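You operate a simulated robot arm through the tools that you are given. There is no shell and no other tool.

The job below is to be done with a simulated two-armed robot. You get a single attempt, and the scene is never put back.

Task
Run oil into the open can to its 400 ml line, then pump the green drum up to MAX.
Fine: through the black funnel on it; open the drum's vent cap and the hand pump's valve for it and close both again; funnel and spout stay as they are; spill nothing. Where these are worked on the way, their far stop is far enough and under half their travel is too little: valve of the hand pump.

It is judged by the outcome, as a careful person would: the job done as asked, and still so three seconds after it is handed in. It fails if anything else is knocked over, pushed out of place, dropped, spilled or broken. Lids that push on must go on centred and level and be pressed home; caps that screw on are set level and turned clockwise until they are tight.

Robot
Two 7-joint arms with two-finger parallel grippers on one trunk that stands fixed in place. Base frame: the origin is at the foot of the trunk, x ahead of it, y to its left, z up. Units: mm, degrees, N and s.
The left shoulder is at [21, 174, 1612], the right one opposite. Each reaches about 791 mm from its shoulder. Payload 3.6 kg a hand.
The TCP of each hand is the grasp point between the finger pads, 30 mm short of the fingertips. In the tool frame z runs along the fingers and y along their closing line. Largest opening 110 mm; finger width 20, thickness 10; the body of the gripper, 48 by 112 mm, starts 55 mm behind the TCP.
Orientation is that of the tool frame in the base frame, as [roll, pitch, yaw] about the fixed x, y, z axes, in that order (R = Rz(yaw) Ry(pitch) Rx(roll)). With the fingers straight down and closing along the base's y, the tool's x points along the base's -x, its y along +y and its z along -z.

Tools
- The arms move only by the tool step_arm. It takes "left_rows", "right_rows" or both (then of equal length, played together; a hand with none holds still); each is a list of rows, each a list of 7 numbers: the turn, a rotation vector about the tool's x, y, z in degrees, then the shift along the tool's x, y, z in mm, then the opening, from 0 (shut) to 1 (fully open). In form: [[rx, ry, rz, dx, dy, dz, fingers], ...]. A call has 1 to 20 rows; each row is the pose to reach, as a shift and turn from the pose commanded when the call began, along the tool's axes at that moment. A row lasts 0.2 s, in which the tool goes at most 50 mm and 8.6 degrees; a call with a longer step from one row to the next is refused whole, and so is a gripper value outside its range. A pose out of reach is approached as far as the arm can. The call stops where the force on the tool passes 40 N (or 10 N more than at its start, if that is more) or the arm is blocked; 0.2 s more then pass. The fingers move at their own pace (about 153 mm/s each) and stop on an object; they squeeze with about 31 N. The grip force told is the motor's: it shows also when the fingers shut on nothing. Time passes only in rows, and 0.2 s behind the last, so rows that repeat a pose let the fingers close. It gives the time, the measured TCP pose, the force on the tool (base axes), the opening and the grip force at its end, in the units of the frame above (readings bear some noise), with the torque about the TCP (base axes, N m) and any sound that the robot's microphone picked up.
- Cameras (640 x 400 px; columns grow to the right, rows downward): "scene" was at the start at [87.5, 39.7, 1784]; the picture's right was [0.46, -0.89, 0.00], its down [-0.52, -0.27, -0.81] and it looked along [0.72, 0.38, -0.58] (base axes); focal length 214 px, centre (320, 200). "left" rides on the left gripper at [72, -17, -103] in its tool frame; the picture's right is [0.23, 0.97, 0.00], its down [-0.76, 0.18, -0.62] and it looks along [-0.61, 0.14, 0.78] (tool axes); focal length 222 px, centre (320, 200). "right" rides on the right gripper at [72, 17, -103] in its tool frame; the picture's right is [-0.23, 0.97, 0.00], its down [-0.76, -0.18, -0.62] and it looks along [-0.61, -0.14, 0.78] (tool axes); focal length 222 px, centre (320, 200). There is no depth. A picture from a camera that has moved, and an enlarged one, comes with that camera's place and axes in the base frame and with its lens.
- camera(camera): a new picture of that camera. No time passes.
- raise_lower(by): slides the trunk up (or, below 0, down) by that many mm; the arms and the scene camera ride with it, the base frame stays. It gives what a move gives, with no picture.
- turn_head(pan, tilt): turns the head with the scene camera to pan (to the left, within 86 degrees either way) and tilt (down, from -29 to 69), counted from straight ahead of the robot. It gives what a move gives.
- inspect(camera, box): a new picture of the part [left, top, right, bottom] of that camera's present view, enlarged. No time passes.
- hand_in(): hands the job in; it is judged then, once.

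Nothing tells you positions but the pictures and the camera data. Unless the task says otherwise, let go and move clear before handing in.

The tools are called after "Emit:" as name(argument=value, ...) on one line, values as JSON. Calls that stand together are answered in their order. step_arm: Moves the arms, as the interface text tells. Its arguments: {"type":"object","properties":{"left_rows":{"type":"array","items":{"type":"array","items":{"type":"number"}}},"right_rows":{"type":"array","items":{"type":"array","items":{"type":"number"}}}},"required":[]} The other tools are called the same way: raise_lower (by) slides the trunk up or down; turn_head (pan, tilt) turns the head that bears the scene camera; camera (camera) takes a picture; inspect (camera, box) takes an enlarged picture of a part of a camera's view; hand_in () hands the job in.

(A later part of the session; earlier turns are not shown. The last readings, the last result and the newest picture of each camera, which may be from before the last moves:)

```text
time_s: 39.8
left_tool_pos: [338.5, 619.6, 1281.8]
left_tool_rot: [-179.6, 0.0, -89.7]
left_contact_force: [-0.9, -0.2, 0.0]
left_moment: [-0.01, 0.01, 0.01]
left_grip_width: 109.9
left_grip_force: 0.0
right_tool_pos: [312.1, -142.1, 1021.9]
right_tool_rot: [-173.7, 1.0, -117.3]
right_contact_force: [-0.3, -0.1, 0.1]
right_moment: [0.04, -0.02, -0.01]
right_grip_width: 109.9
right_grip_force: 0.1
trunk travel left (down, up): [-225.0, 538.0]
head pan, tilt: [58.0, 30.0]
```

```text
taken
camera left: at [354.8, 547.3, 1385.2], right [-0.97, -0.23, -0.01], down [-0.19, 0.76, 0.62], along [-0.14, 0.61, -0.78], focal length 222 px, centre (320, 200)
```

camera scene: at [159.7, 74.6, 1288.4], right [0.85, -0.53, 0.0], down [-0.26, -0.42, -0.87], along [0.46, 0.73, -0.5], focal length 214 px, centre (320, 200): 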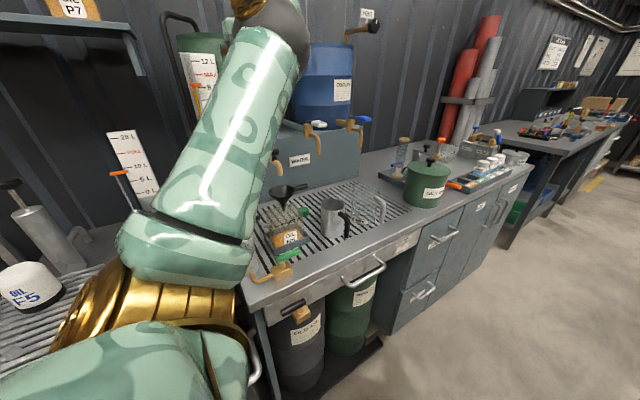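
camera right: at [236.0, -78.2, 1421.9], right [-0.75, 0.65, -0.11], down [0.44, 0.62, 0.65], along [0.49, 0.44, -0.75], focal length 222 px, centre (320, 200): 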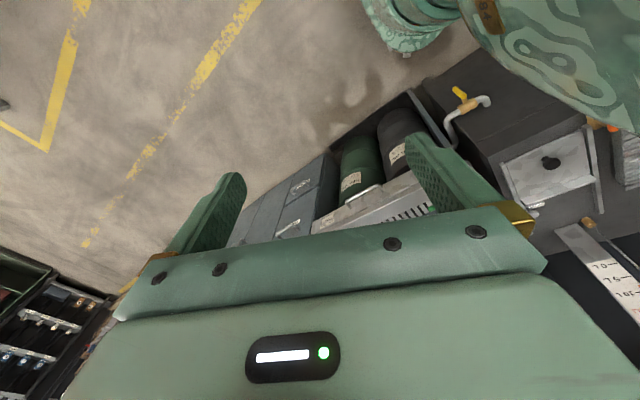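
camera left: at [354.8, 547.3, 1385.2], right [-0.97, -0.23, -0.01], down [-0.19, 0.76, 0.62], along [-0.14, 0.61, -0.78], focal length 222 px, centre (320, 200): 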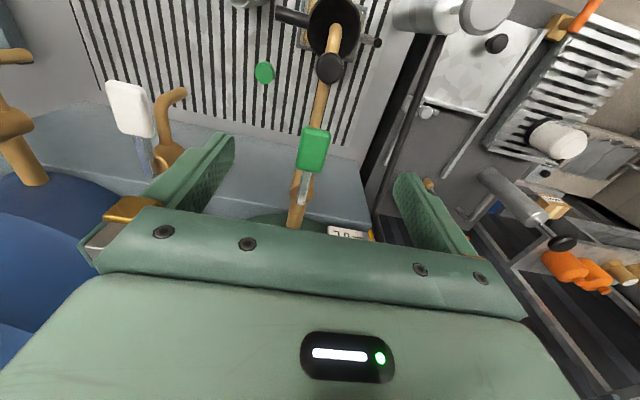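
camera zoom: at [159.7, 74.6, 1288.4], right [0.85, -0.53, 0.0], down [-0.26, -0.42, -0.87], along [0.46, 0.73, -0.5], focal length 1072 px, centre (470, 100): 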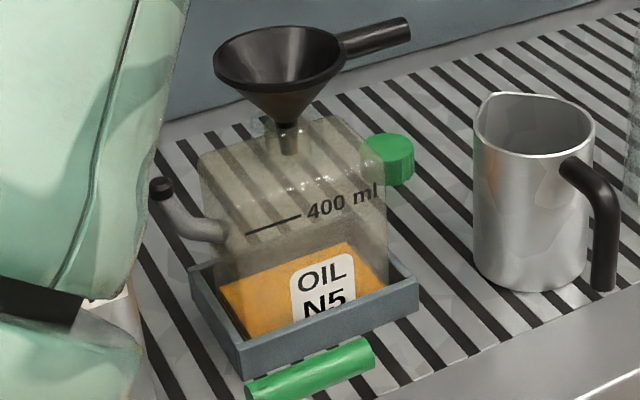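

The tap holds closed and the can shows a shallow layer of oil. Next I'll back the hand away, raise the trunk 200 mm and look at the vent cap.

Emit:
step_arm(left_rows=[[0, 0, 0, 40, -20, 0, 1], [0, 0, 0, 80, -40, 0, 1], [0, 0, 0, 120, -60, 0, 1], [0, 0, 0, 160, -80, 0, 1], [0, 0, 0, 200, -100, 0, 1]])

Emit:
raise_lower(by=200)

Emit:
turn_head(pan=62, tilt=15)

Emit:
camera(camera="scene")

Emit:
camera(camera="left")

```text
time_s: 41.0
left_tool_pos: [439.6, 420.8, 1280.9]
left_tool_rot: [-179.8, -0.1, -89.7]
left_contact_force: [0.0, -0.4, 0.5]
left_moment: [0.02, 0.0, -0.04]
left_grip_width: 110.1
left_grip_force: 0.0
right_tool_pos: [313.3, -143.6, 1022.3]
right_tool_rot: [-173.8, 1.0, -117.2]
right_contact_force: [0.3, 0.6, -0.2]
right_moment: [-0.01, -0.02, -0.01]
right_grip_width: 109.8
right_grip_force: 0.0
trunk travel left (down, up): [-225.0, 538.0]
head pan, tilt: [58.0, 30.0]
```

```text
time_s: 43.2
left_tool_pos: [438.9, 420.7, 1480.1]
left_tool_rot: [-179.7, -0.1, -89.8]
left_contact_force: [-0.3, 0.1, 0.2]
left_moment: [0.03, 0.03, -0.02]
left_grip_width: 109.8
left_grip_force: 0.0
right_tool_pos: [267.2, -141.8, 1260.0]
right_tool_rot: [-165.6, 5.2, -117.0]
right_contact_force: [0.1, 0.0, 0.4]
right_moment: [-0.03, -0.06, 0.01]
right_grip_width: 110.0
right_grip_force: 0.0
trunk travel left (down, up): [-425.0, 338.0]
head pan, tilt: [58.0, 30.0]
```

```text
time_s: 44.0
left_tool_pos: [439.4, 421.1, 1481.0]
left_tool_rot: [-179.5, -0.1, -89.8]
left_contact_force: [-0.5, -0.4, -0.5]
left_moment: [0.03, 0.02, 0.0]
left_grip_width: 110.2
left_grip_force: 0.2
right_tool_pos: [267.8, -141.9, 1260.4]
right_tool_rot: [-165.5, 5.3, -116.9]
right_contact_force: [0.1, -0.6, 0.6]
right_moment: [0.04, 0.01, -0.03]
right_grip_width: 109.9
right_grip_force: 0.1
trunk travel left (down, up): [-425.0, 338.0]
head pan, tilt: [62.0, 15.0]
```

```text
taken
camera scene: at [80.7, 81.3, 1516.1], right [0.88, -0.47, 0.0], down [-0.12, -0.23, -0.97], along [0.45, 0.85, -0.26], focal length 214 px, centre (320, 200)
```

scene: 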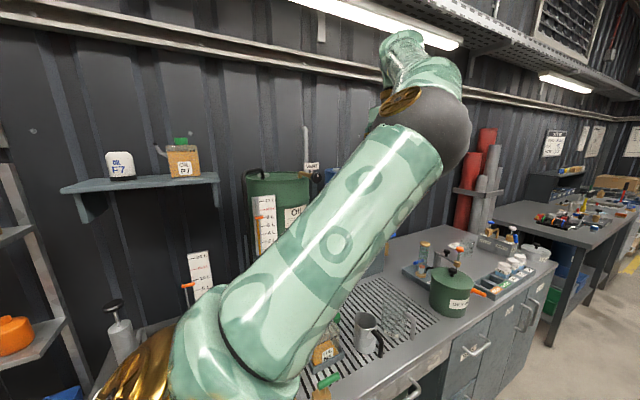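

```text
taken
camera left: at [455.2, 349.0, 1584.1], right [-0.97, -0.23, -0.01], down [-0.19, 0.76, 0.62], along [-0.14, 0.6, -0.78], focal length 222 px, centre (320, 200)
```

left: 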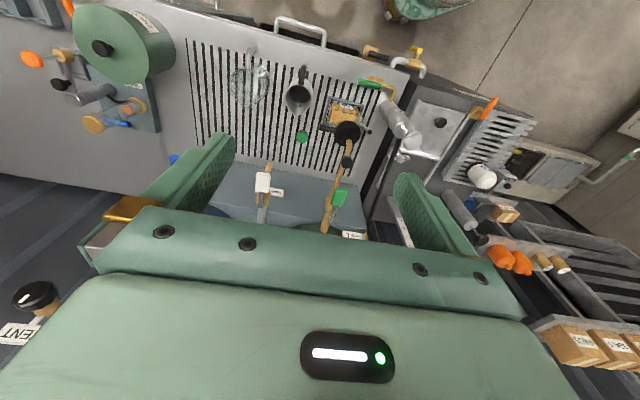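

Emit:
inspect(camera="scene", box=[235, 145, 355, 225])

Emit:
inspect(camera="scene", box=[290, 150, 350, 200])

```text
5.00 times, centred on (295, 185) of scene
camera zoom: at [80.7, 81.3, 1516.1], right [0.88, -0.47, 0.0], down [-0.12, -0.23, -0.97], along [0.45, 0.85, -0.26], focal length 1072 px, centre (445, 275)
```

zoom: 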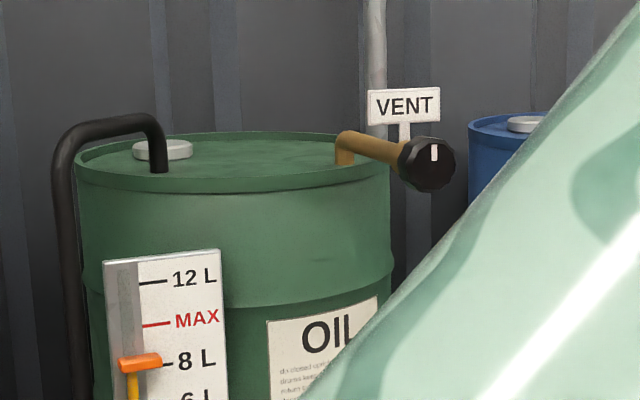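

```text
8.00 times, centred on (320, 175) of scene
camera zoom: at [80.7, 81.3, 1516.1], right [0.88, -0.47, 0.0], down [-0.12, -0.23, -0.97], along [0.45, 0.85, -0.26], focal length 1716 px, centre (320, 400)
```

zoom: 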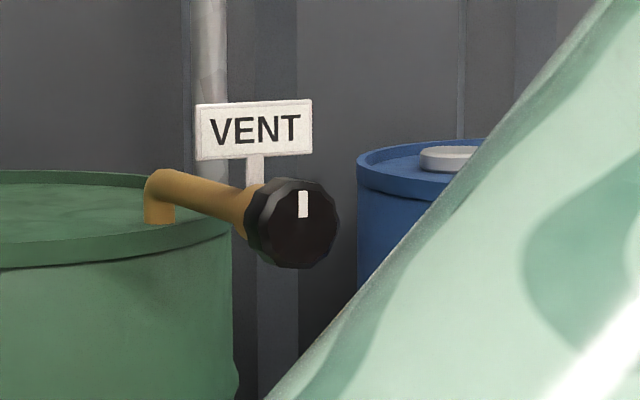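

The vent cap sits on a pipe that points straight at −y, with its face near [403, 708, 1403] and its mark at 12 o'clock. I'll tilt the left hand so the fingers point at it along +y, stopping well short.

Emit:
step_arm(left_rows=[[0, -8.2, 0, -12.6, 3.3, 7, 1], [0, -16.4, 0, -25, 6.5, 14, 1], [0, -24.6, 0, -38, 9.8, 21, 1], [0, -32.8, 0, -50.5, 13, 28, 1], [0, -41, 0, -63, 16.4, 35, 1], [0, -49.2, 0, -76, 19.6, 42.5, 1], [0, -57.4, 0, -88.5, 23, 50, 1], [0, -65.6, 0, -101, 26, 57, 1], [0, -73.8, 0, -114, 29.5, 64, 1], [0, -82, 0, -126, 32.7, 71, 1], [0, -90, 0, -139, 36, 78, 1]])

Emit:
camera(camera="left")

Emit:
camera(camera="scene")

```text
time_s: 46.4
left_tool_pos: [404.8, 561.9, 1401.9]
left_tool_rot: [-104.1, 89.5, -14.0]
left_contact_force: [-0.4, -0.5, 0.0]
left_moment: [0.0, -0.01, 0.0]
left_grip_width: 110.0
left_grip_force: 0.0
right_tool_pos: [266.6, -139.8, 1259.8]
right_tool_rot: [-165.4, 5.2, -116.9]
right_contact_force: [0.2, -0.4, 0.3]
right_moment: [-0.03, -0.03, 0.0]
right_grip_width: 110.0
right_grip_force: 0.1
trunk travel left (down, up): [-425.0, 338.0]
head pan, tilt: [62.0, 15.0]
```

```text
taken
camera left: at [421.1, 458.8, 1329.0], right [-0.97, 0.0, -0.23], down [-0.18, -0.62, 0.76], along [-0.15, 0.78, 0.6], focal length 222 px, centre (320, 200)
```

left: 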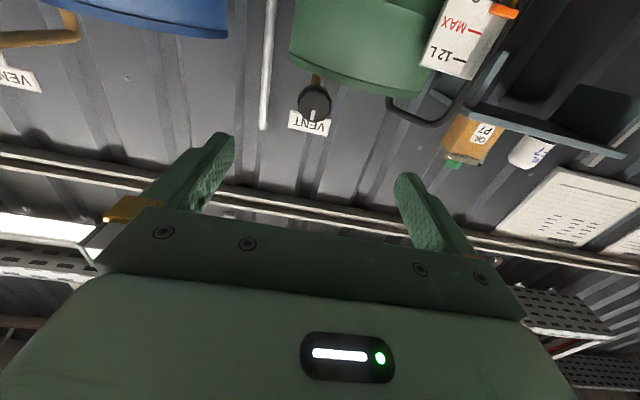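

```text
taken
camera scene: at [79.8, 82.6, 1516.2], right [0.88, -0.47, 0.0], down [-0.12, -0.23, -0.97], along [0.45, 0.85, -0.26], focal length 214 px, centre (320, 200)
```

scene: 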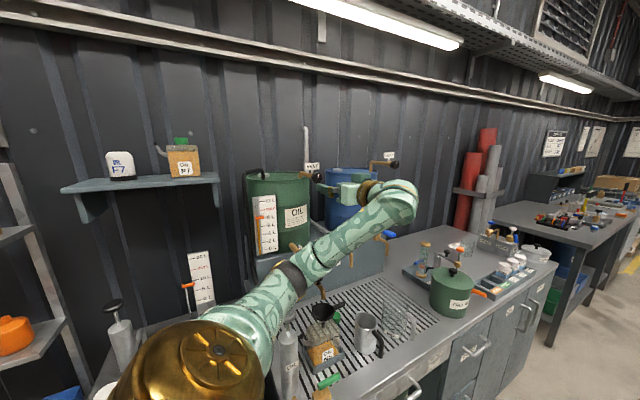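

Emit:
inspect(camera="left", box=[260, 50, 380, 150])

Emit:
inspect(camera="scene", box=[280, 140, 400, 220])

```text
4.00 times, centred on (320, 100) of left
camera zoom: at [421.1, 458.8, 1329.0], right [-0.97, 0.0, -0.23], down [-0.18, -0.62, 0.76], along [-0.15, 0.78, 0.6], focal length 888 px, centre (320, 600)
```

zoom: 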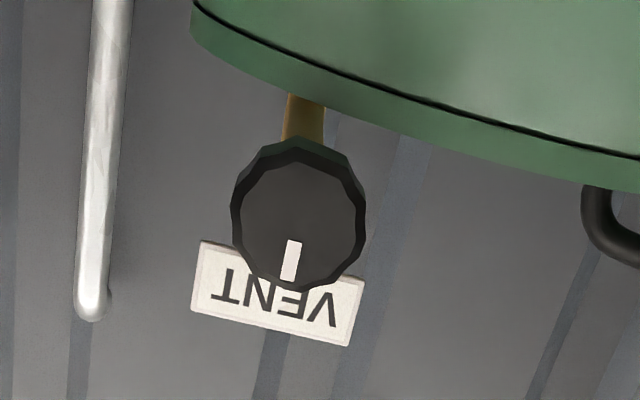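

```text
5.00 times, centred on (340, 180) of scene
camera zoom: at [79.8, 82.6, 1516.2], right [0.88, -0.47, 0.0], down [-0.12, -0.23, -0.97], along [0.45, 0.85, -0.26], focal length 1072 px, centre (220, 300)
```

zoom: 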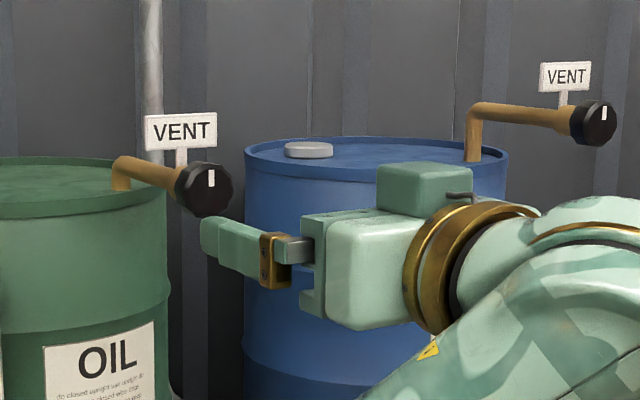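

The refined cap position is about [410, 721, 1400]. I'll centre on it and move in to just short of the cap, then check again.

Emit:
step_arm(left_rows=[[0, 0, 0, 1, -2.5, 35, 0.9], [0, 0, 0, 1.9, -5.2, 70, 0.8], [0, 0, 0, 1.9, -5.2, 105, 0.7], [0, 0, 0, 1.9, -5.2, 105, 0.7]])

Emit:
camera(camera="left")

Emit:
inspect(camera="scene", box=[280, 140, 380, 210])

```text
time_s: 47.4
left_tool_pos: [407.5, 619.1, 1399.6]
left_tool_rot: [-113.3, 89.7, -23.0]
left_contact_force: [0.6, 0.2, 0.1]
left_moment: [-0.03, -0.01, -0.02]
left_grip_width: 76.9
left_grip_force: 0.1
left hand out of reach, approached as far as the arm can: row 2, 3, 4
right_tool_pos: [266.9, -141.2, 1260.7]
right_tool_rot: [-165.5, 5.2, -116.8]
right_contact_force: [0.5, -0.1, 0.3]
right_moment: [0.01, 0.0, 0.02]
right_grip_width: 110.0
right_grip_force: 0.0
trunk travel left (down, up): [-425.0, 338.0]
head pan, tilt: [62.0, 15.0]
```

```text
taken
camera left: at [425.3, 516.0, 1327.2], right [-0.97, -0.01, -0.23], down [-0.18, -0.62, 0.76], along [-0.15, 0.78, 0.6], focal length 222 px, centre (320, 200)
```

left: 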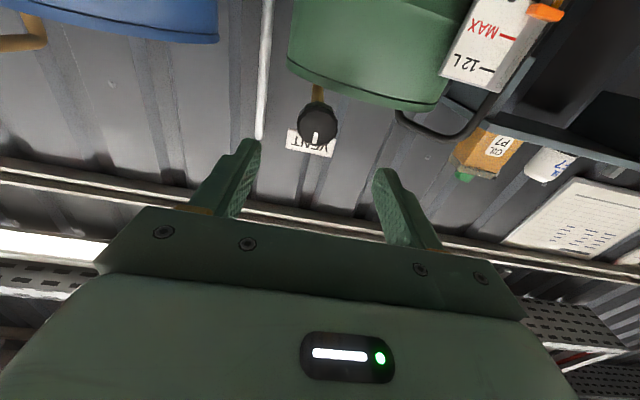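

```text
5.71 times, centred on (330, 175) of scene
camera zoom: at [80.7, 81.9, 1516.1], right [0.88, -0.47, 0.0], down [-0.12, -0.23, -0.97], along [0.45, 0.85, -0.26], focal length 1226 px, centre (263, 343)
```

zoom: 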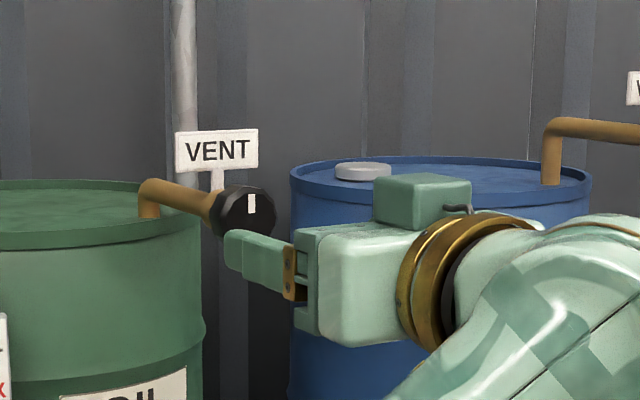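

The wrist limits this arm shape at y≈619, about 100 mm short. I'll back out, straighten the hand, raise the trunk and bring the arm around so the elbow sits forward.

Emit:
step_arm(left_rows=[[0, 0, 0, 0, 0, -40, 1], [0, 8.2, 0, 0, 0, -70, 1], [0, 16.4, 0, 0, 0, -95, 1], [0, 24.6, 0, -5, 0, -120, 1], [0, 32.8, 0, -12, 0, -140, 1], [0, 41, 0, -20, 0, -155, 1], [0, 49.2, 0, -30, 0, -170, 1], [0, 57.4, 0, -40, 0, -180, 1], [0, 65.6, 0, -50, 0, -190, 1], [0, 73.8, 0, -60, 0, -198, 1], [0, 82, 0, -70, 0, -200, 1], [0, 90, 0, -80, 0, -200, 1]])

Emit:
raise_lower(by=250)

Emit:
camera(camera="scene")

```text
time_s: 50.0
left_tool_pos: [405.4, 421.3, 1479.6]
left_tool_rot: [-179.5, -0.3, -89.8]
left_contact_force: [0.3, -0.6, -0.1]
left_moment: [-0.05, -0.04, 0.0]
left_grip_width: 110.1
left_grip_force: 0.1
right_tool_pos: [265.8, -139.7, 1261.0]
right_tool_rot: [-165.4, 5.2, -116.9]
right_contact_force: [-0.7, 0.3, -0.5]
right_moment: [0.04, -0.03, 0.0]
right_grip_width: 110.1
right_grip_force: 0.0
trunk travel left (down, up): [-425.0, 338.0]
head pan, tilt: [62.0, 15.0]
```

```text
time_s: 52.5
left_tool_pos: [406.6, 419.4, 1728.5]
left_tool_rot: [-179.6, -0.1, -89.9]
left_contact_force: [0.2, -0.1, -0.4]
left_moment: [0.0, 0.01, -0.01]
left_grip_width: 110.2
left_grip_force: 0.0
right_tool_pos: [251.0, -141.2, 1522.9]
right_tool_rot: [-162.9, 6.6, -116.8]
right_contact_force: [-0.1, 0.5, 0.1]
right_moment: [0.01, 0.03, 0.01]
right_grip_width: 109.9
right_grip_force: 0.1
trunk travel left (down, up): [-675.0, 88.0]
head pan, tilt: [62.0, 15.0]
```

```text
taken
camera scene: at [54.3, 81.3, 1767.1], right [0.88, -0.47, 0.0], down [-0.12, -0.23, -0.97], along [0.45, 0.85, -0.26], focal length 214 px, centre (320, 200)
```

scene: 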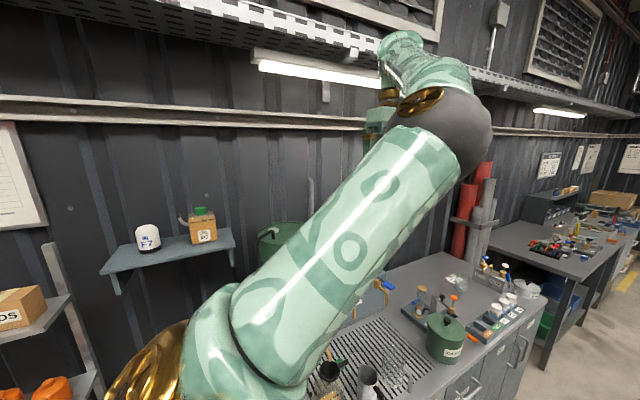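

Emit:
step_arm(left_rows=[[0, 0, 0, 11, -4, 43, 1], [0, 0, 0, 22, -8, 86, 1], [0, 0, 0, 33, -12, 129, 1], [0, 0, 0, 45, -17, 172, 1], [0, 0, 0, 56, -21, 215, 1], [0, 0, 0, 68, -26, 260, 1], [0, 0, 0, 79, -30, 304, 1], [0, 0, 0, 90, -34, 348, 1]])

Emit:
camera(camera="scene")

```text
time_s: 54.3
left_tool_pos: [456.4, 344.6, 1391.2]
left_tool_rot: [-179.4, -0.2, -89.7]
left_contact_force: [0.2, -1.0, -0.1]
left_moment: [0.0, -0.01, 0.02]
left_grip_width: 110.1
left_grip_force: 0.0
left hand out of reach, approached as far as the arm can: row 5, 6, 7, 8
right_tool_pos: [251.1, -140.7, 1523.0]
right_tool_rot: [-162.9, 6.6, -116.9]
right_contact_force: [-0.9, -0.1, 0.7]
right_moment: [0.02, 0.02, -0.01]
right_grip_width: 110.3
right_grip_force: 0.1
trunk travel left (down, up): [-675.0, 88.0]
head pan, tilt: [62.0, 15.0]
```

```text
taken
camera scene: at [54.4, 81.2, 1767.0], right [0.88, -0.47, 0.0], down [-0.12, -0.23, -0.97], along [0.45, 0.85, -0.26], focal length 214 px, centre (320, 200)
```

scene: 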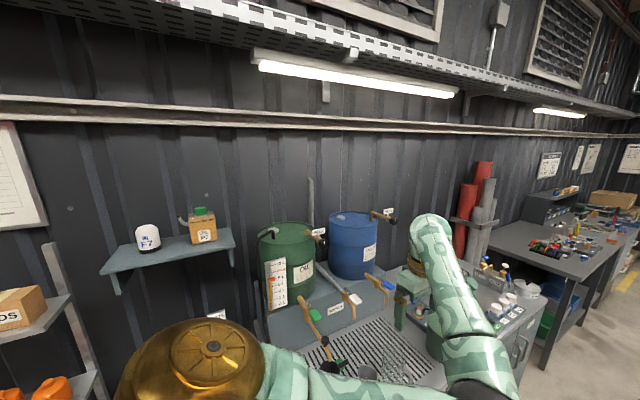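

The elbow is now forward and low, and the vent is in plain view. I'll tilt the hand to point at +y again, aiming at [410, 550, 1400].

Emit:
step_arm(left_rows=[[0, -8.2, 0, -18, 4, -1, 1], [0, -16.4, 0, -37, 8, -2, 1], [0, -24.6, 0, -56, 12, -3, 1], [0, -32.8, 0, -74, 17, -4, 1], [0, -41, 0, -93, 21, -4, 1], [0, -49.2, 0, -112, 25, -5, 1], [0, -57.4, 0, -130, 29, -6, 1], [0, -65.6, 0, -149, 33, -7, 1], [0, -73.8, 0, -168, 38, -8, 1], [0, -82, 0, -186, 42, -9, 1], [0, -90, 0, -205, 46, -9, 1]])

Emit:
camera(camera="scene")

Emit:
camera(camera="left")

```text
time_s: 56.7
left_tool_pos: [385.4, 514.3, 1433.6]
left_tool_rot: [-111.4, 89.8, -21.1]
left_contact_force: [-0.3, -0.3, -0.5]
left_moment: [-0.03, 0.03, -0.03]
left_grip_width: 109.9
left_grip_force: 0.1
left hand out of reach, approached as far as the arm can: row 9, 10, 11
right_tool_pos: [250.2, -139.9, 1523.7]
right_tool_rot: [-162.8, 6.6, -116.8]
right_contact_force: [0.0, -0.2, 0.6]
right_moment: [-0.04, 0.0, 0.01]
right_grip_width: 110.1
right_grip_force: 0.1
trunk travel left (down, up): [-675.0, 88.0]
head pan, tilt: [62.0, 15.0]
```

```text
taken
camera scene: at [53.6, 82.1, 1767.1], right [0.88, -0.47, 0.0], down [-0.12, -0.23, -0.97], along [0.45, 0.85, -0.26], focal length 214 px, centre (320, 200)
```

scene: 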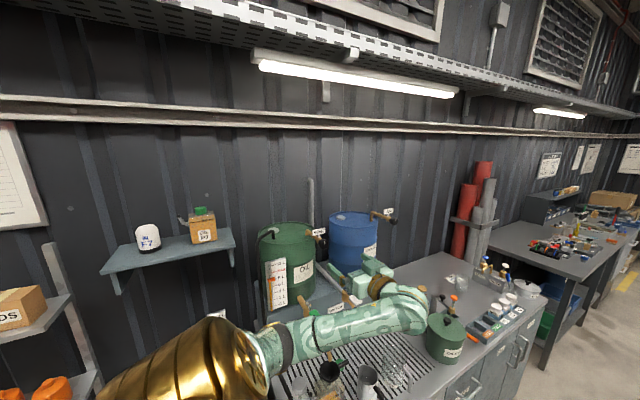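

```text
taken
camera left: at [402.4, 411.1, 1362.1], right [-0.97, -0.01, -0.23], down [-0.18, -0.62, 0.76], along [-0.15, 0.78, 0.6], focal length 222 px, centre (320, 200)
```

left: 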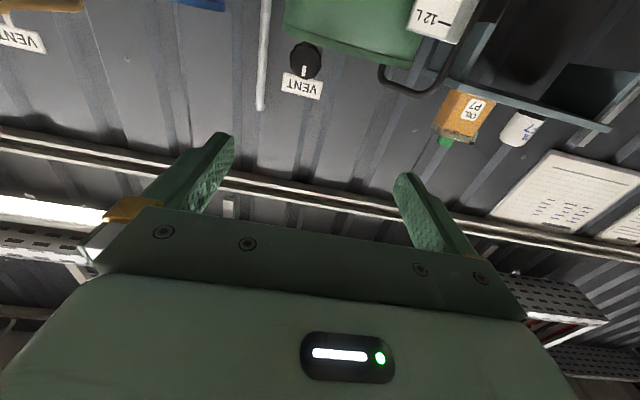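

The reach is again limited in this roll, but the cap is round so any roll will do for gripping. I'll test whether rolling the hand frees more reach.

Emit:
step_arm(left_rows=[[0, 0, 8, 0, 0, 0, 1], [0, 0, 16, 0, 0, 5, 1], [0, 0, 24, 0, 0, 10, 1], [0, 0, 32, 0, 0, 20, 1], [0, 0, 40, 0, 0, 30, 1], [0, 0, 48, 0, 0, 40, 1], [0, 0, 56, 0, 0, 50, 1], [0, 0, 64, 0, 0, 60, 1], [0, 0, 72, 0, 0, 70, 1]])

Emit:
camera(camera="scene")

```text
time_s: 58.7
left_tool_pos: [387.4, 584.2, 1435.6]
left_tool_rot: [90.1, 18.3, -179.7]
left_contact_force: [0.1, 0.3, 0.4]
left_moment: [0.0, 0.0, 0.0]
left_grip_width: 110.1
left_grip_force: 0.1
right_tool_pos: [250.6, -140.7, 1522.6]
right_tool_rot: [-163.0, 6.6, -116.8]
right_contact_force: [0.3, 0.3, -0.6]
right_moment: [-0.02, 0.0, -0.02]
right_grip_width: 110.2
right_grip_force: 0.1
trunk travel left (down, up): [-675.0, 88.0]
head pan, tilt: [62.0, 15.0]
```

```text
taken
camera scene: at [54.1, 81.6, 1767.1], right [0.88, -0.47, 0.0], down [-0.12, -0.23, -0.97], along [0.45, 0.85, -0.26], focal length 214 px, centre (320, 200)
```

scene: 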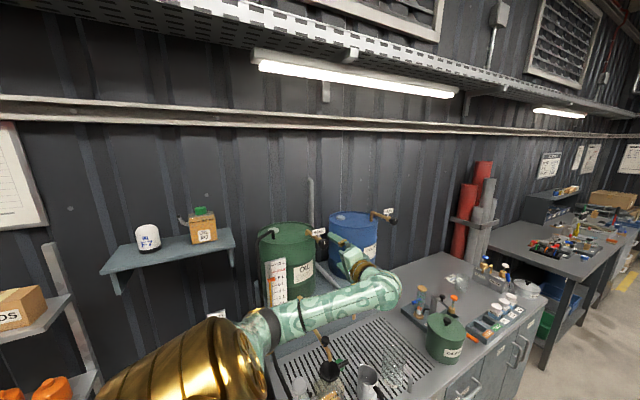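

Rolling the hand works: it reached y=584 without trouble. I'll roll further (leaving room to turn counter-clockwise later) and line up with the cap.

Emit:
step_arm(left_rows=[[0, 0, 7.6, -2, -8, 11, 1], [0, 0, 15.2, -4, -16, 22, 1], [0, 0, 22.8, -6, -24.5, 33.5, 1], [0, 0, 30.4, -8, -32.6, 44.6, 1], [0, 0, 38, -10.4, -40.8, 55.8, 1]])

Emit:
camera(camera="left")

Emit:
inspect(camera="scene", box=[280, 200, 420, 320])

```text
time_s: 59.9
left_tool_pos: [409.3, 638.5, 1399.4]
left_tool_rot: [90.2, -19.8, -179.9]
left_contact_force: [0.3, 0.6, 0.4]
left_moment: [0.01, 0.02, -0.03]
left_grip_width: 110.0
left_grip_force: 0.0
right_tool_pos: [251.7, -141.4, 1522.6]
right_tool_rot: [-162.9, 6.6, -116.8]
right_contact_force: [1.0, -0.2, -0.7]
right_moment: [0.01, 0.01, -0.01]
right_grip_width: 109.8
right_grip_force: 0.1
trunk travel left (down, up): [-675.0, 88.0]
head pan, tilt: [62.0, 15.0]
```

```text
taken
camera left: at [335.4, 535.5, 1408.8], right [0.12, 0.0, 0.99], down [0.78, -0.62, -0.09], along [0.62, 0.78, -0.07], focal length 222 px, centre (320, 200)
```

left: 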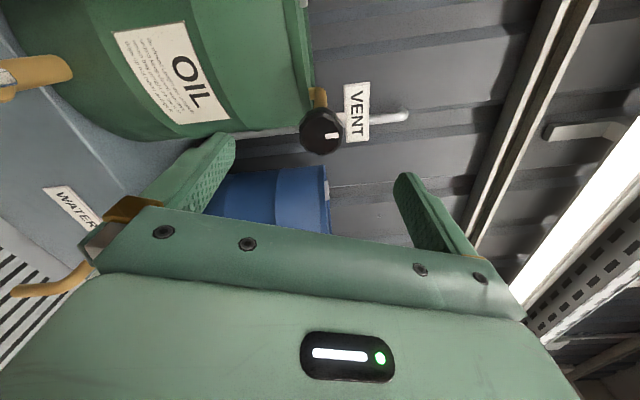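

```text
3.33 times, centred on (350, 260) of scene
camera zoom: at [54.5, 81.7, 1767.1], right [0.88, -0.47, 0.0], down [-0.12, -0.23, -0.97], along [0.45, 0.85, -0.26], focal length 715 px, centre (220, 0)
```

zoom: 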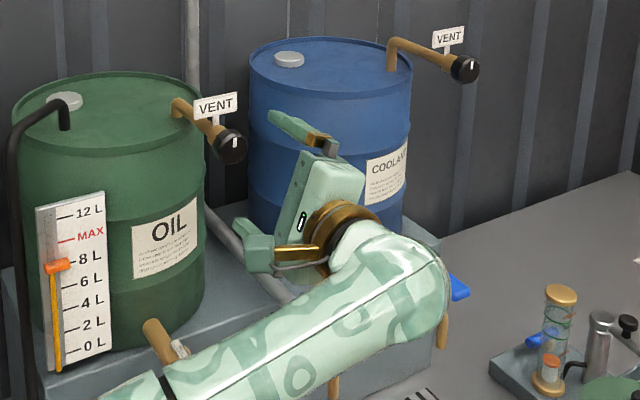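

Both cameras agree on the cap at [410, 721, 1400]. I'll slide in so the fingertips overlap the cap by about 20 mm, clear of the VENT sign behind it.

Emit:
step_arm(left_rows=[[0, 0, 0, 0, 1, 25, 0.8], [0, 0, 0, 0, 1, 50, 0.65], [0, 0, 0, 0, 1, 72, 0.65], [0, 0, 0, 0, 1, 72, 0.65]])

Emit:
camera(camera="left")

Emit:
inspect(camera="scene", box=[280, 200, 380, 280])

```text
time_s: 60.9
left_tool_pos: [409.6, 712.7, 1400.6]
left_tool_rot: [90.2, -19.6, -179.8]
left_contact_force: [0.1, -0.3, -0.3]
left_moment: [0.01, 0.0, 0.02]
left_grip_width: 71.6
left_grip_force: 0.0
right_tool_pos: [250.8, -141.1, 1523.2]
right_tool_rot: [-163.0, 6.6, -116.8]
right_contact_force: [-0.2, -0.1, -0.4]
right_moment: [-0.01, 0.0, 0.0]
right_grip_width: 110.1
right_grip_force: 0.1
trunk travel left (down, up): [-675.0, 88.0]
head pan, tilt: [62.0, 15.0]
```

```text
taken
camera left: at [334.8, 608.3, 1409.9], right [0.11, 0.0, 0.99], down [0.78, -0.62, -0.09], along [0.62, 0.78, -0.07], focal length 222 px, centre (320, 200)
```

left: 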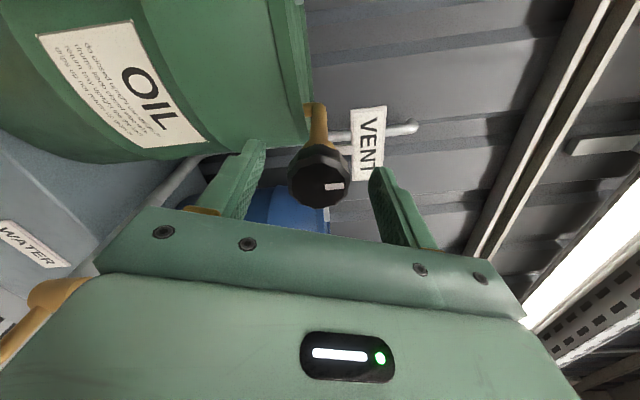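

```text
5.00 times, centred on (330, 240) of scene
camera zoom: at [54.0, 81.4, 1767.2], right [0.88, -0.47, 0.0], down [-0.12, -0.23, -0.97], along [0.45, 0.85, -0.26], focal length 1072 px, centre (270, 0)
```

zoom: 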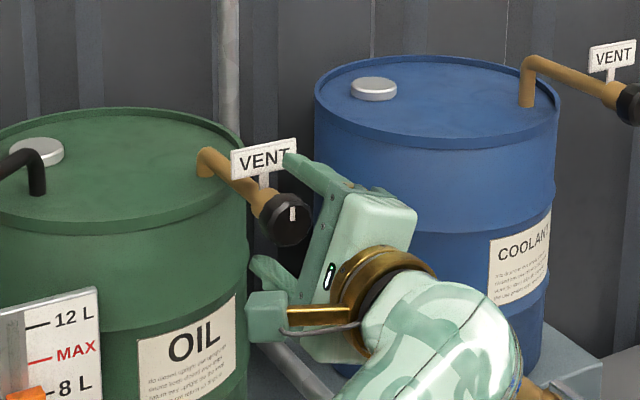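

The cap sits between the fingers. I'll close on it and start turning counter-clockwise gently.

Emit:
step_arm(left_rows=[[0, 0, 0, 0, 0, 0, 0.2], [0, 0, 0, 0, 0, 0, 0.2], [0, 0, 0, 0, 0, 0, 0.2], [0, 0, -5, 0, 0, 0, 0.2], [0, 0, -10, 0, 0, 0, 0.2], [0, 0, -10, 0, 0, 0, 0.2]])

Emit:
inspect(camera="left", box=[240, 110, 400, 230])

Emit:
inspect(camera="scene", box=[300, 210, 370, 270])

```text
time_s: 62.3
left_tool_pos: [409.8, 711.9, 1401.0]
left_tool_rot: [90.1, -9.6, -179.8]
left_contact_force: [-1.0, 0.2, -4.6]
left_moment: [-0.08, -0.03, -0.43]
left_grip_width: 37.5
left_grip_force: 44.9
right_tool_pos: [250.6, -140.5, 1524.1]
right_tool_rot: [-162.9, 6.6, -116.8]
right_contact_force: [0.3, 0.2, 0.1]
right_moment: [0.03, 0.0, 0.01]
right_grip_width: 110.3
right_grip_force: 0.2
trunk travel left (down, up): [-675.0, 88.0]
head pan, tilt: [62.0, 15.0]
```

```text
3.33 times, centred on (320, 170) of left
camera zoom: at [334.3, 608.2, 1396.0], right [-0.06, 0.0, 1.0], down [0.78, -0.62, 0.05], along [0.62, 0.78, 0.04], focal length 740 px, centre (320, 300)
```

zoom: 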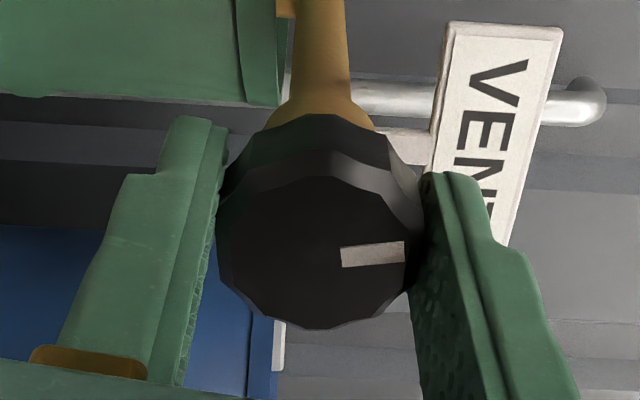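

```text
6.67 times, centred on (335, 240) of scene
camera zoom: at [54.2, 82.2, 1767.1], right [0.88, -0.47, 0.0], down [-0.12, -0.23, -0.97], along [0.45, 0.85, -0.26], focal length 1430 px, centre (220, -67)
```

zoom: 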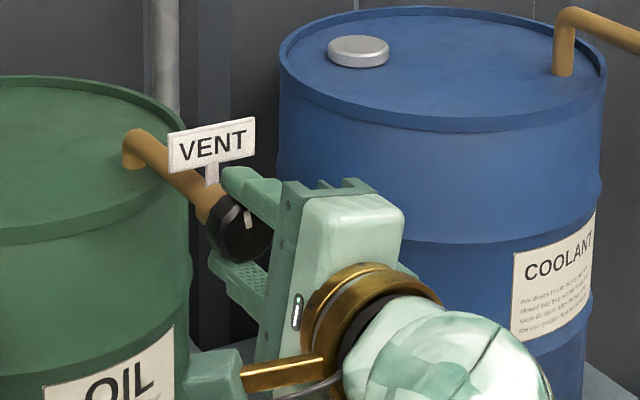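

The cap turns with the hand at almost no torque. I'll continue counter-clockwise.

Emit:
step_arm(left_rows=[[0, 0, -8, 0, 0, 0, 0.2], [0, 0, -16, 0, 0, 0, 0.2], [0, 0, -24, 0, 0, 0, 0.2], [0, 0, -32, 0, 0, 0, 0.2], [0, 0, -32, 0, 0, 0, 0.2]])

Emit:
inspect(camera="left", box=[240, 110, 400, 230])

Emit:
inspect(camera="scene", box=[300, 210, 370, 270])

```text
time_s: 63.5
left_tool_pos: [408.3, 712.3, 1399.8]
left_tool_rot: [90.3, 22.5, -179.6]
left_contact_force: [-2.6, -3.4, -11.2]
left_moment: [0.13, 0.01, -0.69]
left_grip_width: 37.8
left_grip_force: 44.5
right_tool_pos: [250.8, -140.5, 1522.9]
right_tool_rot: [-162.8, 6.6, -116.8]
right_contact_force: [0.4, -0.4, -0.3]
right_moment: [-0.02, 0.01, -0.02]
right_grip_width: 110.1
right_grip_force: 0.1
trunk travel left (down, up): [-675.0, 88.0]
head pan, tilt: [62.0, 15.0]
```

```text
3.33 times, centred on (320, 170) of left
camera zoom: at [348.2, 608.1, 1356.9], right [-0.58, 0.0, 0.81], down [0.64, -0.62, 0.46], along [0.5, 0.79, 0.36], focal length 740 px, centre (320, 300)
```

zoom: 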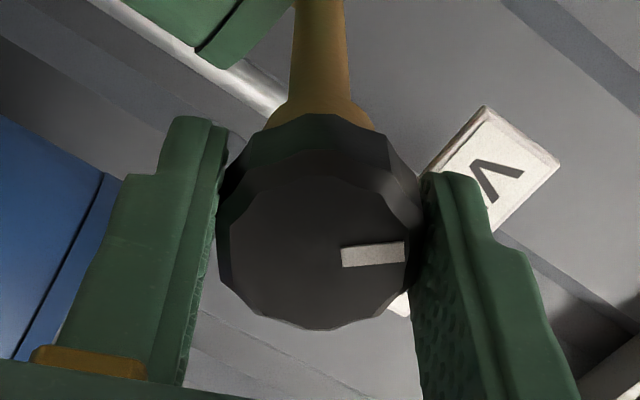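

```text
6.67 times, centred on (335, 240) of scene
camera zoom: at [54.6, 82.4, 1767.0], right [0.88, -0.47, 0.0], down [-0.12, -0.23, -0.97], along [0.45, 0.85, -0.26], focal length 1430 px, centre (220, -67)
```

zoom: 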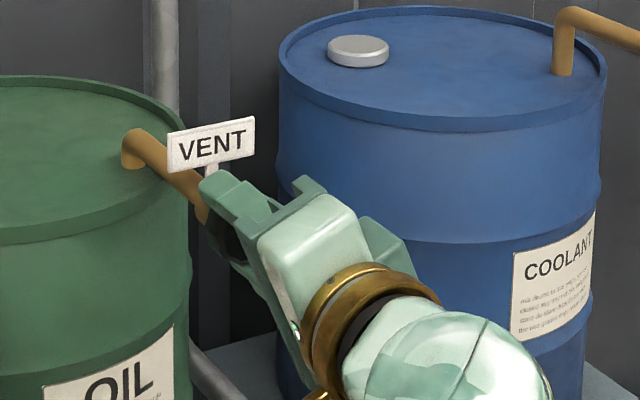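

Emit:
step_arm(left_rows=[[0, 0, -8, 0, 0, 0, 0.2], [0, 0, -16, 0, 0, 0, 0.2], [0, 0, -24, 0, 0, 0, 0.2], [0, 0, -32, 0, 0, 0, 0.2], [0, 0, -40, 0, 0, 0, 0.2], [0, 0, -48, 0, 0, 0, 0.2], [0, 0, -48, 0, 0, 0, 0.2]])

Emit:
inspect(camera="left", box=[240, 110, 400, 230])

```text
time_s: 64.6
left_tool_pos: [407.6, 711.1, 1398.4]
left_tool_rot: [91.6, 37.7, 178.7]
left_contact_force: [8.0, 4.4, -2.6]
left_moment: [-0.15, 0.01, 1.41]
left_grip_width: 38.0
left_grip_force: 45.2
left hand out of reach, approached as far as the arm can: row 2, 3, 4, 5
right_tool_pos: [254.3, -139.5, 1522.6]
right_tool_rot: [-162.9, 6.6, -116.8]
right_contact_force: [1.0, -0.1, -1.1]
right_moment: [-0.01, 0.04, 0.0]
right_grip_width: 109.9
right_grip_force: 0.1
trunk travel left (down, up): [-675.0, 88.0]
head pan, tilt: [62.0, 15.0]
stopped in row 5 (left hand): the force on the tool passed its limit at 74 N (the readings are from after the stop); the commanded pose is now the measured one
```

```text
3.33 times, centred on (320, 170) of left
camera zoom: at [355.3, 608.6, 1343.2], right [-0.77, 0.04, 0.63], down [0.47, -0.63, 0.62], along [0.42, 0.78, 0.47], focal length 740 px, centre (320, 300)
```

zoom: 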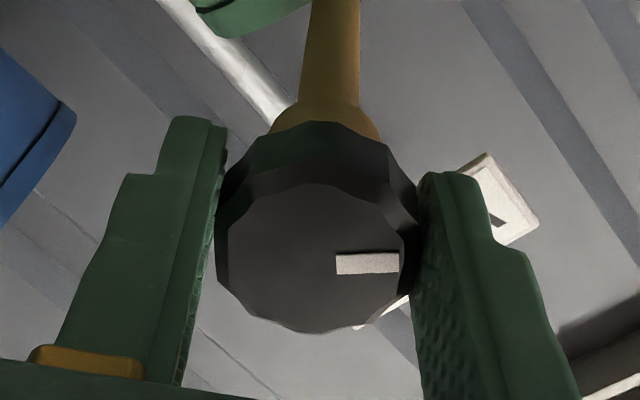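

The arm ran to its roll limit and pulled briefly; the cap has turned about 57° so far. I'll let go, back off straight, and re-grip with the hand rolled further the other way.

Emit:
step_arm(left_rows=[[0, 0, 0, 0, 0, 0, 0.5], [0, 0, 0, 0, 0, 0, 0.65], [0, 0, 0, 0, 0, -25, 0.75], [0, 0, 0, 0, 0, -50, 0.9]])

Emit:
camera(camera="left")

Emit:
inspect(camera="scene", box=[290, 205, 370, 270])

```text
time_s: 65.6
left_tool_pos: [402.9, 658.0, 1402.6]
left_tool_rot: [91.1, 37.9, 178.6]
left_contact_force: [0.2, 0.3, 0.4]
left_moment: [0.02, -0.01, -0.02]
left_grip_width: 99.0
left_grip_force: 0.1
right_tool_pos: [251.5, -142.9, 1521.8]
right_tool_rot: [-163.0, 6.7, -116.8]
right_contact_force: [0.4, -0.3, -0.3]
right_moment: [-0.01, -0.02, -0.03]
right_grip_width: 109.9
right_grip_force: 0.0
trunk travel left (down, up): [-675.0, 88.0]
head pan, tilt: [62.0, 15.0]
```

```text
taken
camera left: at [350.5, 555.4, 1346.3], right [-0.78, 0.04, 0.63], down [0.47, -0.63, 0.62], along [0.42, 0.77, 0.47], focal length 222 px, centre (320, 200)
```

left: 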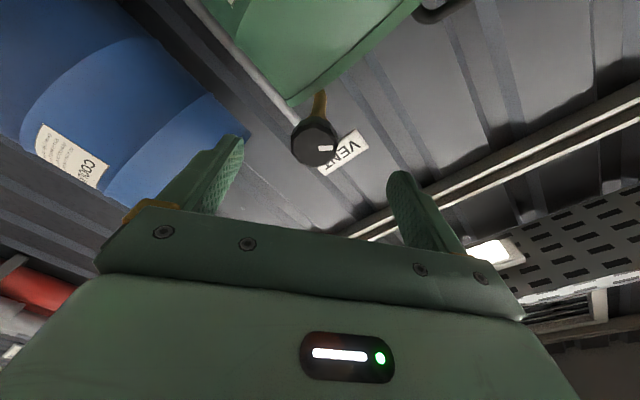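

```text
6.15 times, centred on (330, 238) of scene
camera zoom: at [54.0, 79.5, 1767.3], right [0.88, -0.47, 0.0], down [-0.12, -0.23, -0.97], along [0.45, 0.85, -0.26], focal length 1320 px, centre (258, -31)
```

zoom: 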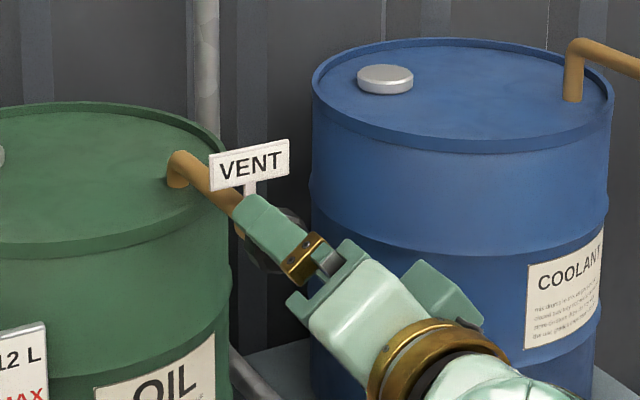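

Emit:
step_arm(left_rows=[[-1.95, 1.1, 0, -3.85, -6.25, -4.7, 1], [-1.95, 1.1, 0, -3.85, -6.25, -4.7, 1]])

Emit:
step_arm(left_rows=[[0, 0, 8, 0, 0, 0, 1], [0, 0, 16, 0, 0, 0, 1], [0, 0, 24, 0, 0, 0, 1], [0, 0, 32, 0, 0, 0, 1], [0, 0, 40, 0, 0, 0, 1], [0, 0, 48, 0, 0, 0, 1], [0, 0, 56, 0, 0, 0, 1], [0, 0, 64, 0, 0, 0, 1], [0, 0, 72, 0, 0, 0, 1], [0, 0, 80, 0, 0, 0, 1], [0, 0, 88, 0, 0, 0, 1], [0, 0, 96, 0, 0, 0, 1]])

Emit:
camera(camera="left")

Emit:
inspect(camera="scene", box=[290, 205, 370, 270])

```text
time_s: 66.2
left_tool_pos: [409.0, 653.7, 1399.6]
left_tool_rot: [90.1, 37.8, 179.8]
left_contact_force: [0.4, 0.6, -0.7]
left_moment: [-0.01, -0.01, 0.02]
left_grip_width: 110.1
left_grip_force: 0.1
right_tool_pos: [250.9, -141.1, 1522.4]
right_tool_rot: [-163.0, 6.6, -116.8]
right_contact_force: [-0.3, 0.2, -0.4]
right_moment: [0.01, -0.02, -0.03]
right_grip_width: 109.9
right_grip_force: 0.1
trunk travel left (down, up): [-675.0, 88.0]
head pan, tilt: [62.0, 15.0]
```

```text
time_s: 68.8
left_tool_pos: [409.0, 654.2, 1399.0]
left_tool_rot: [90.2, -58.4, 179.7]
left_contact_force: [-1.5, -0.1, 0.2]
left_moment: [0.0, 0.01, 0.0]
left_grip_width: 109.9
left_grip_force: 0.0
right_tool_pos: [251.1, -141.3, 1524.4]
right_tool_rot: [-162.9, 6.7, -116.7]
right_contact_force: [0.3, 0.1, 0.2]
right_moment: [0.02, 0.01, 0.03]
right_grip_width: 110.2
right_grip_force: 0.0
trunk travel left (down, up): [-675.0, 88.0]
head pan, tilt: [62.0, 15.0]
```

```text
taken
camera left: at [355.0, 550.7, 1452.7], right [0.71, 0.0, 0.7], down [0.55, -0.63, -0.55], along [0.44, 0.78, -0.44], focal length 222 px, centre (320, 200)
```

left: 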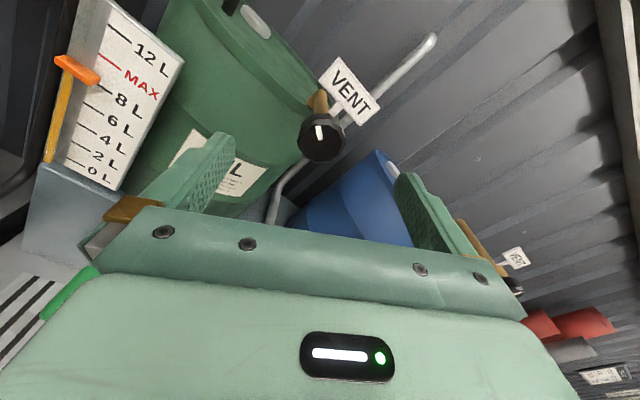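

```text
6.15 times, centred on (330, 238) of scene
camera zoom: at [54.2, 81.4, 1767.2], right [0.88, -0.47, 0.0], down [-0.12, -0.23, -0.97], along [0.45, 0.85, -0.26], focal length 1320 px, centre (258, -31)
```

zoom: 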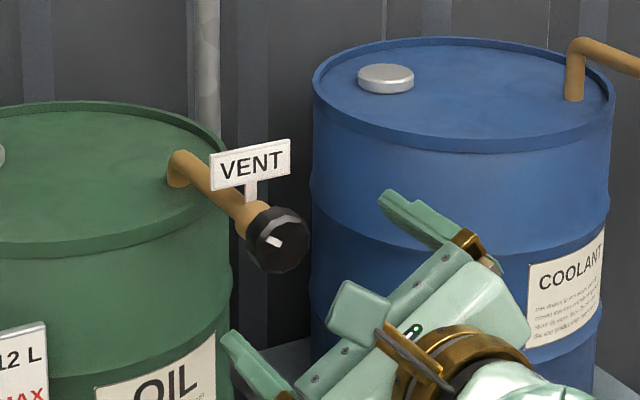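

The hand rolled to 148° without trouble and the cap's mark now sits at about 10 o'clock. I'll re-grip and keep turning counter-clockwise in checked steps.

Emit:
step_arm(left_rows=[[0, 0, 0, 0, 0, 20, 0.8], [0, 0, 0, 0, 0, 40, 0.65], [0, 0, 0, 0, 0, 58, 0.65], [0, 0, 0, 0, 0, 58, 0.2], [0, 0, 0, 0, 0, 58, 0.2], [0, 0, 0, 0, 0, 58, 0.2], [0, 0, -8, 0, 0, 58, 0.2], [0, 0, -16, 0, 0, 58, 0.2], [0, 0, -16, 0, 0, 58, 0.2]])

Emit:
inspect(camera="left", box=[240, 110, 400, 230])

```text
time_s: 70.8
left_tool_pos: [410.8, 710.8, 1399.0]
left_tool_rot: [90.1, -42.2, 179.7]
left_contact_force: [6.1, 4.7, 7.2]
left_moment: [0.88, -0.01, 0.23]
left_grip_width: 37.5
left_grip_force: 44.4
right_tool_pos: [251.2, -140.6, 1522.2]
right_tool_rot: [-162.9, 6.6, -116.7]
right_contact_force: [0.2, -0.6, 0.1]
right_moment: [0.0, 0.03, -0.02]
right_grip_width: 109.9
right_grip_force: 0.1
trunk travel left (down, up): [-675.0, 88.0]
head pan, tilt: [62.0, 15.0]
```

```text
3.33 times, centred on (320, 170) of left
camera zoom: at [344.6, 608.3, 1435.5], right [0.49, 0.0, 0.87], down [0.68, -0.63, -0.38], along [0.55, 0.78, -0.3], focal length 740 px, centre (320, 300)
```

zoom: 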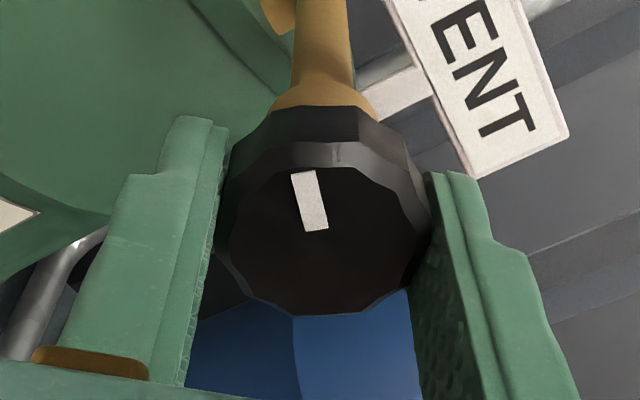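

Emit:
step_arm(left_rows=[[0, 0, -8, 0, 0, 0, 0.2], [0, 0, -16, 0, 0, 0, 0.2], [0, 0, -24, 0, 0, 0, 0.2], [0, 0, -24, 0, 0, 0, 0.2]])

Emit:
inspect(camera="left", box=[240, 110, 400, 230])

```text
time_s: 71.8
left_tool_pos: [411.0, 711.6, 1400.1]
left_tool_rot: [90.1, -18.1, 179.7]
left_contact_force: [11.3, 6.3, 11.3]
left_moment: [0.16, 0.03, 0.04]
left_grip_width: 37.4
left_grip_force: 45.0
right_tool_pos: [253.3, -140.4, 1522.3]
right_tool_rot: [-162.9, 6.6, -116.8]
right_contact_force: [0.5, 0.0, 0.2]
right_moment: [-0.03, 0.02, -0.01]
right_grip_width: 110.2
right_grip_force: 0.0
trunk travel left (down, up): [-675.0, 88.0]
head pan, tilt: [62.0, 15.0]
```

```text
3.33 times, centred on (320, 170) of left
camera zoom: at [335.7, 608.3, 1406.4], right [0.09, 0.0, 1.0], down [0.78, -0.63, -0.07], along [0.62, 0.78, -0.06], focal length 740 px, centre (320, 300)
```

zoom: 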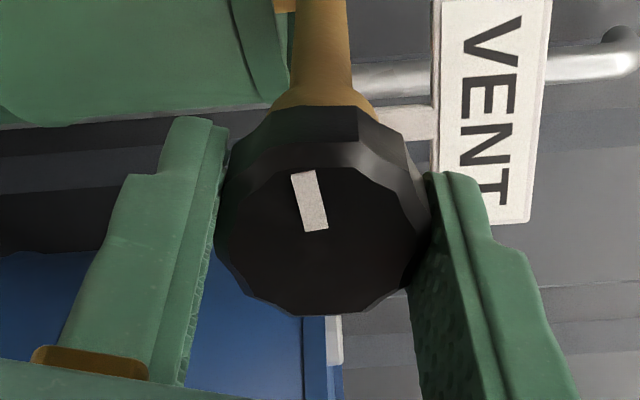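

Emit:
step_arm(left_rows=[[0, 0, -8, 0, 0, 0, 0.2], [0, 0, -16, 0, 0, 0, 0.2], [0, 0, -24, 0, 0, 0, 0.2], [0, 0, -24, 0, 0, 0, 0.2]])

Emit:
inspect(camera="left", box=[240, 110, 400, 230])

Emit:
inspect(camera="scene", box=[290, 205, 370, 270])

```text
time_s: 72.8
left_tool_pos: [411.3, 711.0, 1399.7]
left_tool_rot: [90.0, 5.7, 179.8]
left_contact_force: [11.9, 6.7, 16.6]
left_moment: [0.2, 0.82, -0.67]
left_grip_width: 36.9
left_grip_force: 45.3
right_tool_pos: [252.3, -141.1, 1522.4]
right_tool_rot: [-162.9, 6.6, -116.8]
right_contact_force: [0.0, 0.3, 0.3]
right_moment: [0.0, 0.02, 0.0]
right_grip_width: 110.0
right_grip_force: 0.1
trunk travel left (down, up): [-675.0, 88.0]
head pan, tilt: [62.0, 15.0]
```

```text
3.33 times, centred on (320, 170) of left
camera zoom: at [339.4, 608.3, 1376.2], right [-0.32, 0.0, 0.95], down [0.74, -0.63, 0.25], along [0.59, 0.78, 0.2], focal length 740 px, centre (320, 300)
```

zoom: 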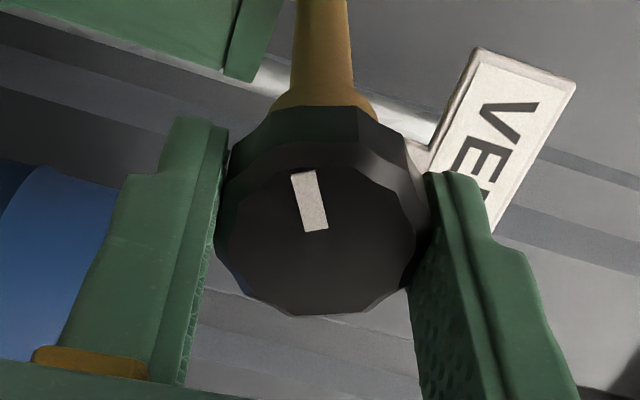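

```text
6.15 times, centred on (330, 238) of scene
camera zoom: at [56.4, 80.8, 1767.2], right [0.88, -0.47, 0.0], down [-0.12, -0.23, -0.97], along [0.45, 0.85, -0.26], focal length 1320 px, centre (258, -31)
```

zoom: 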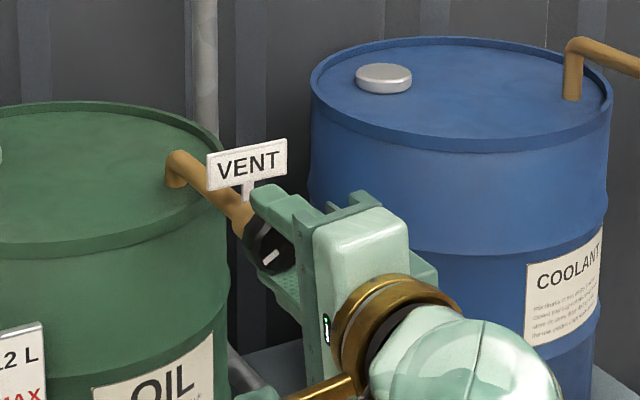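

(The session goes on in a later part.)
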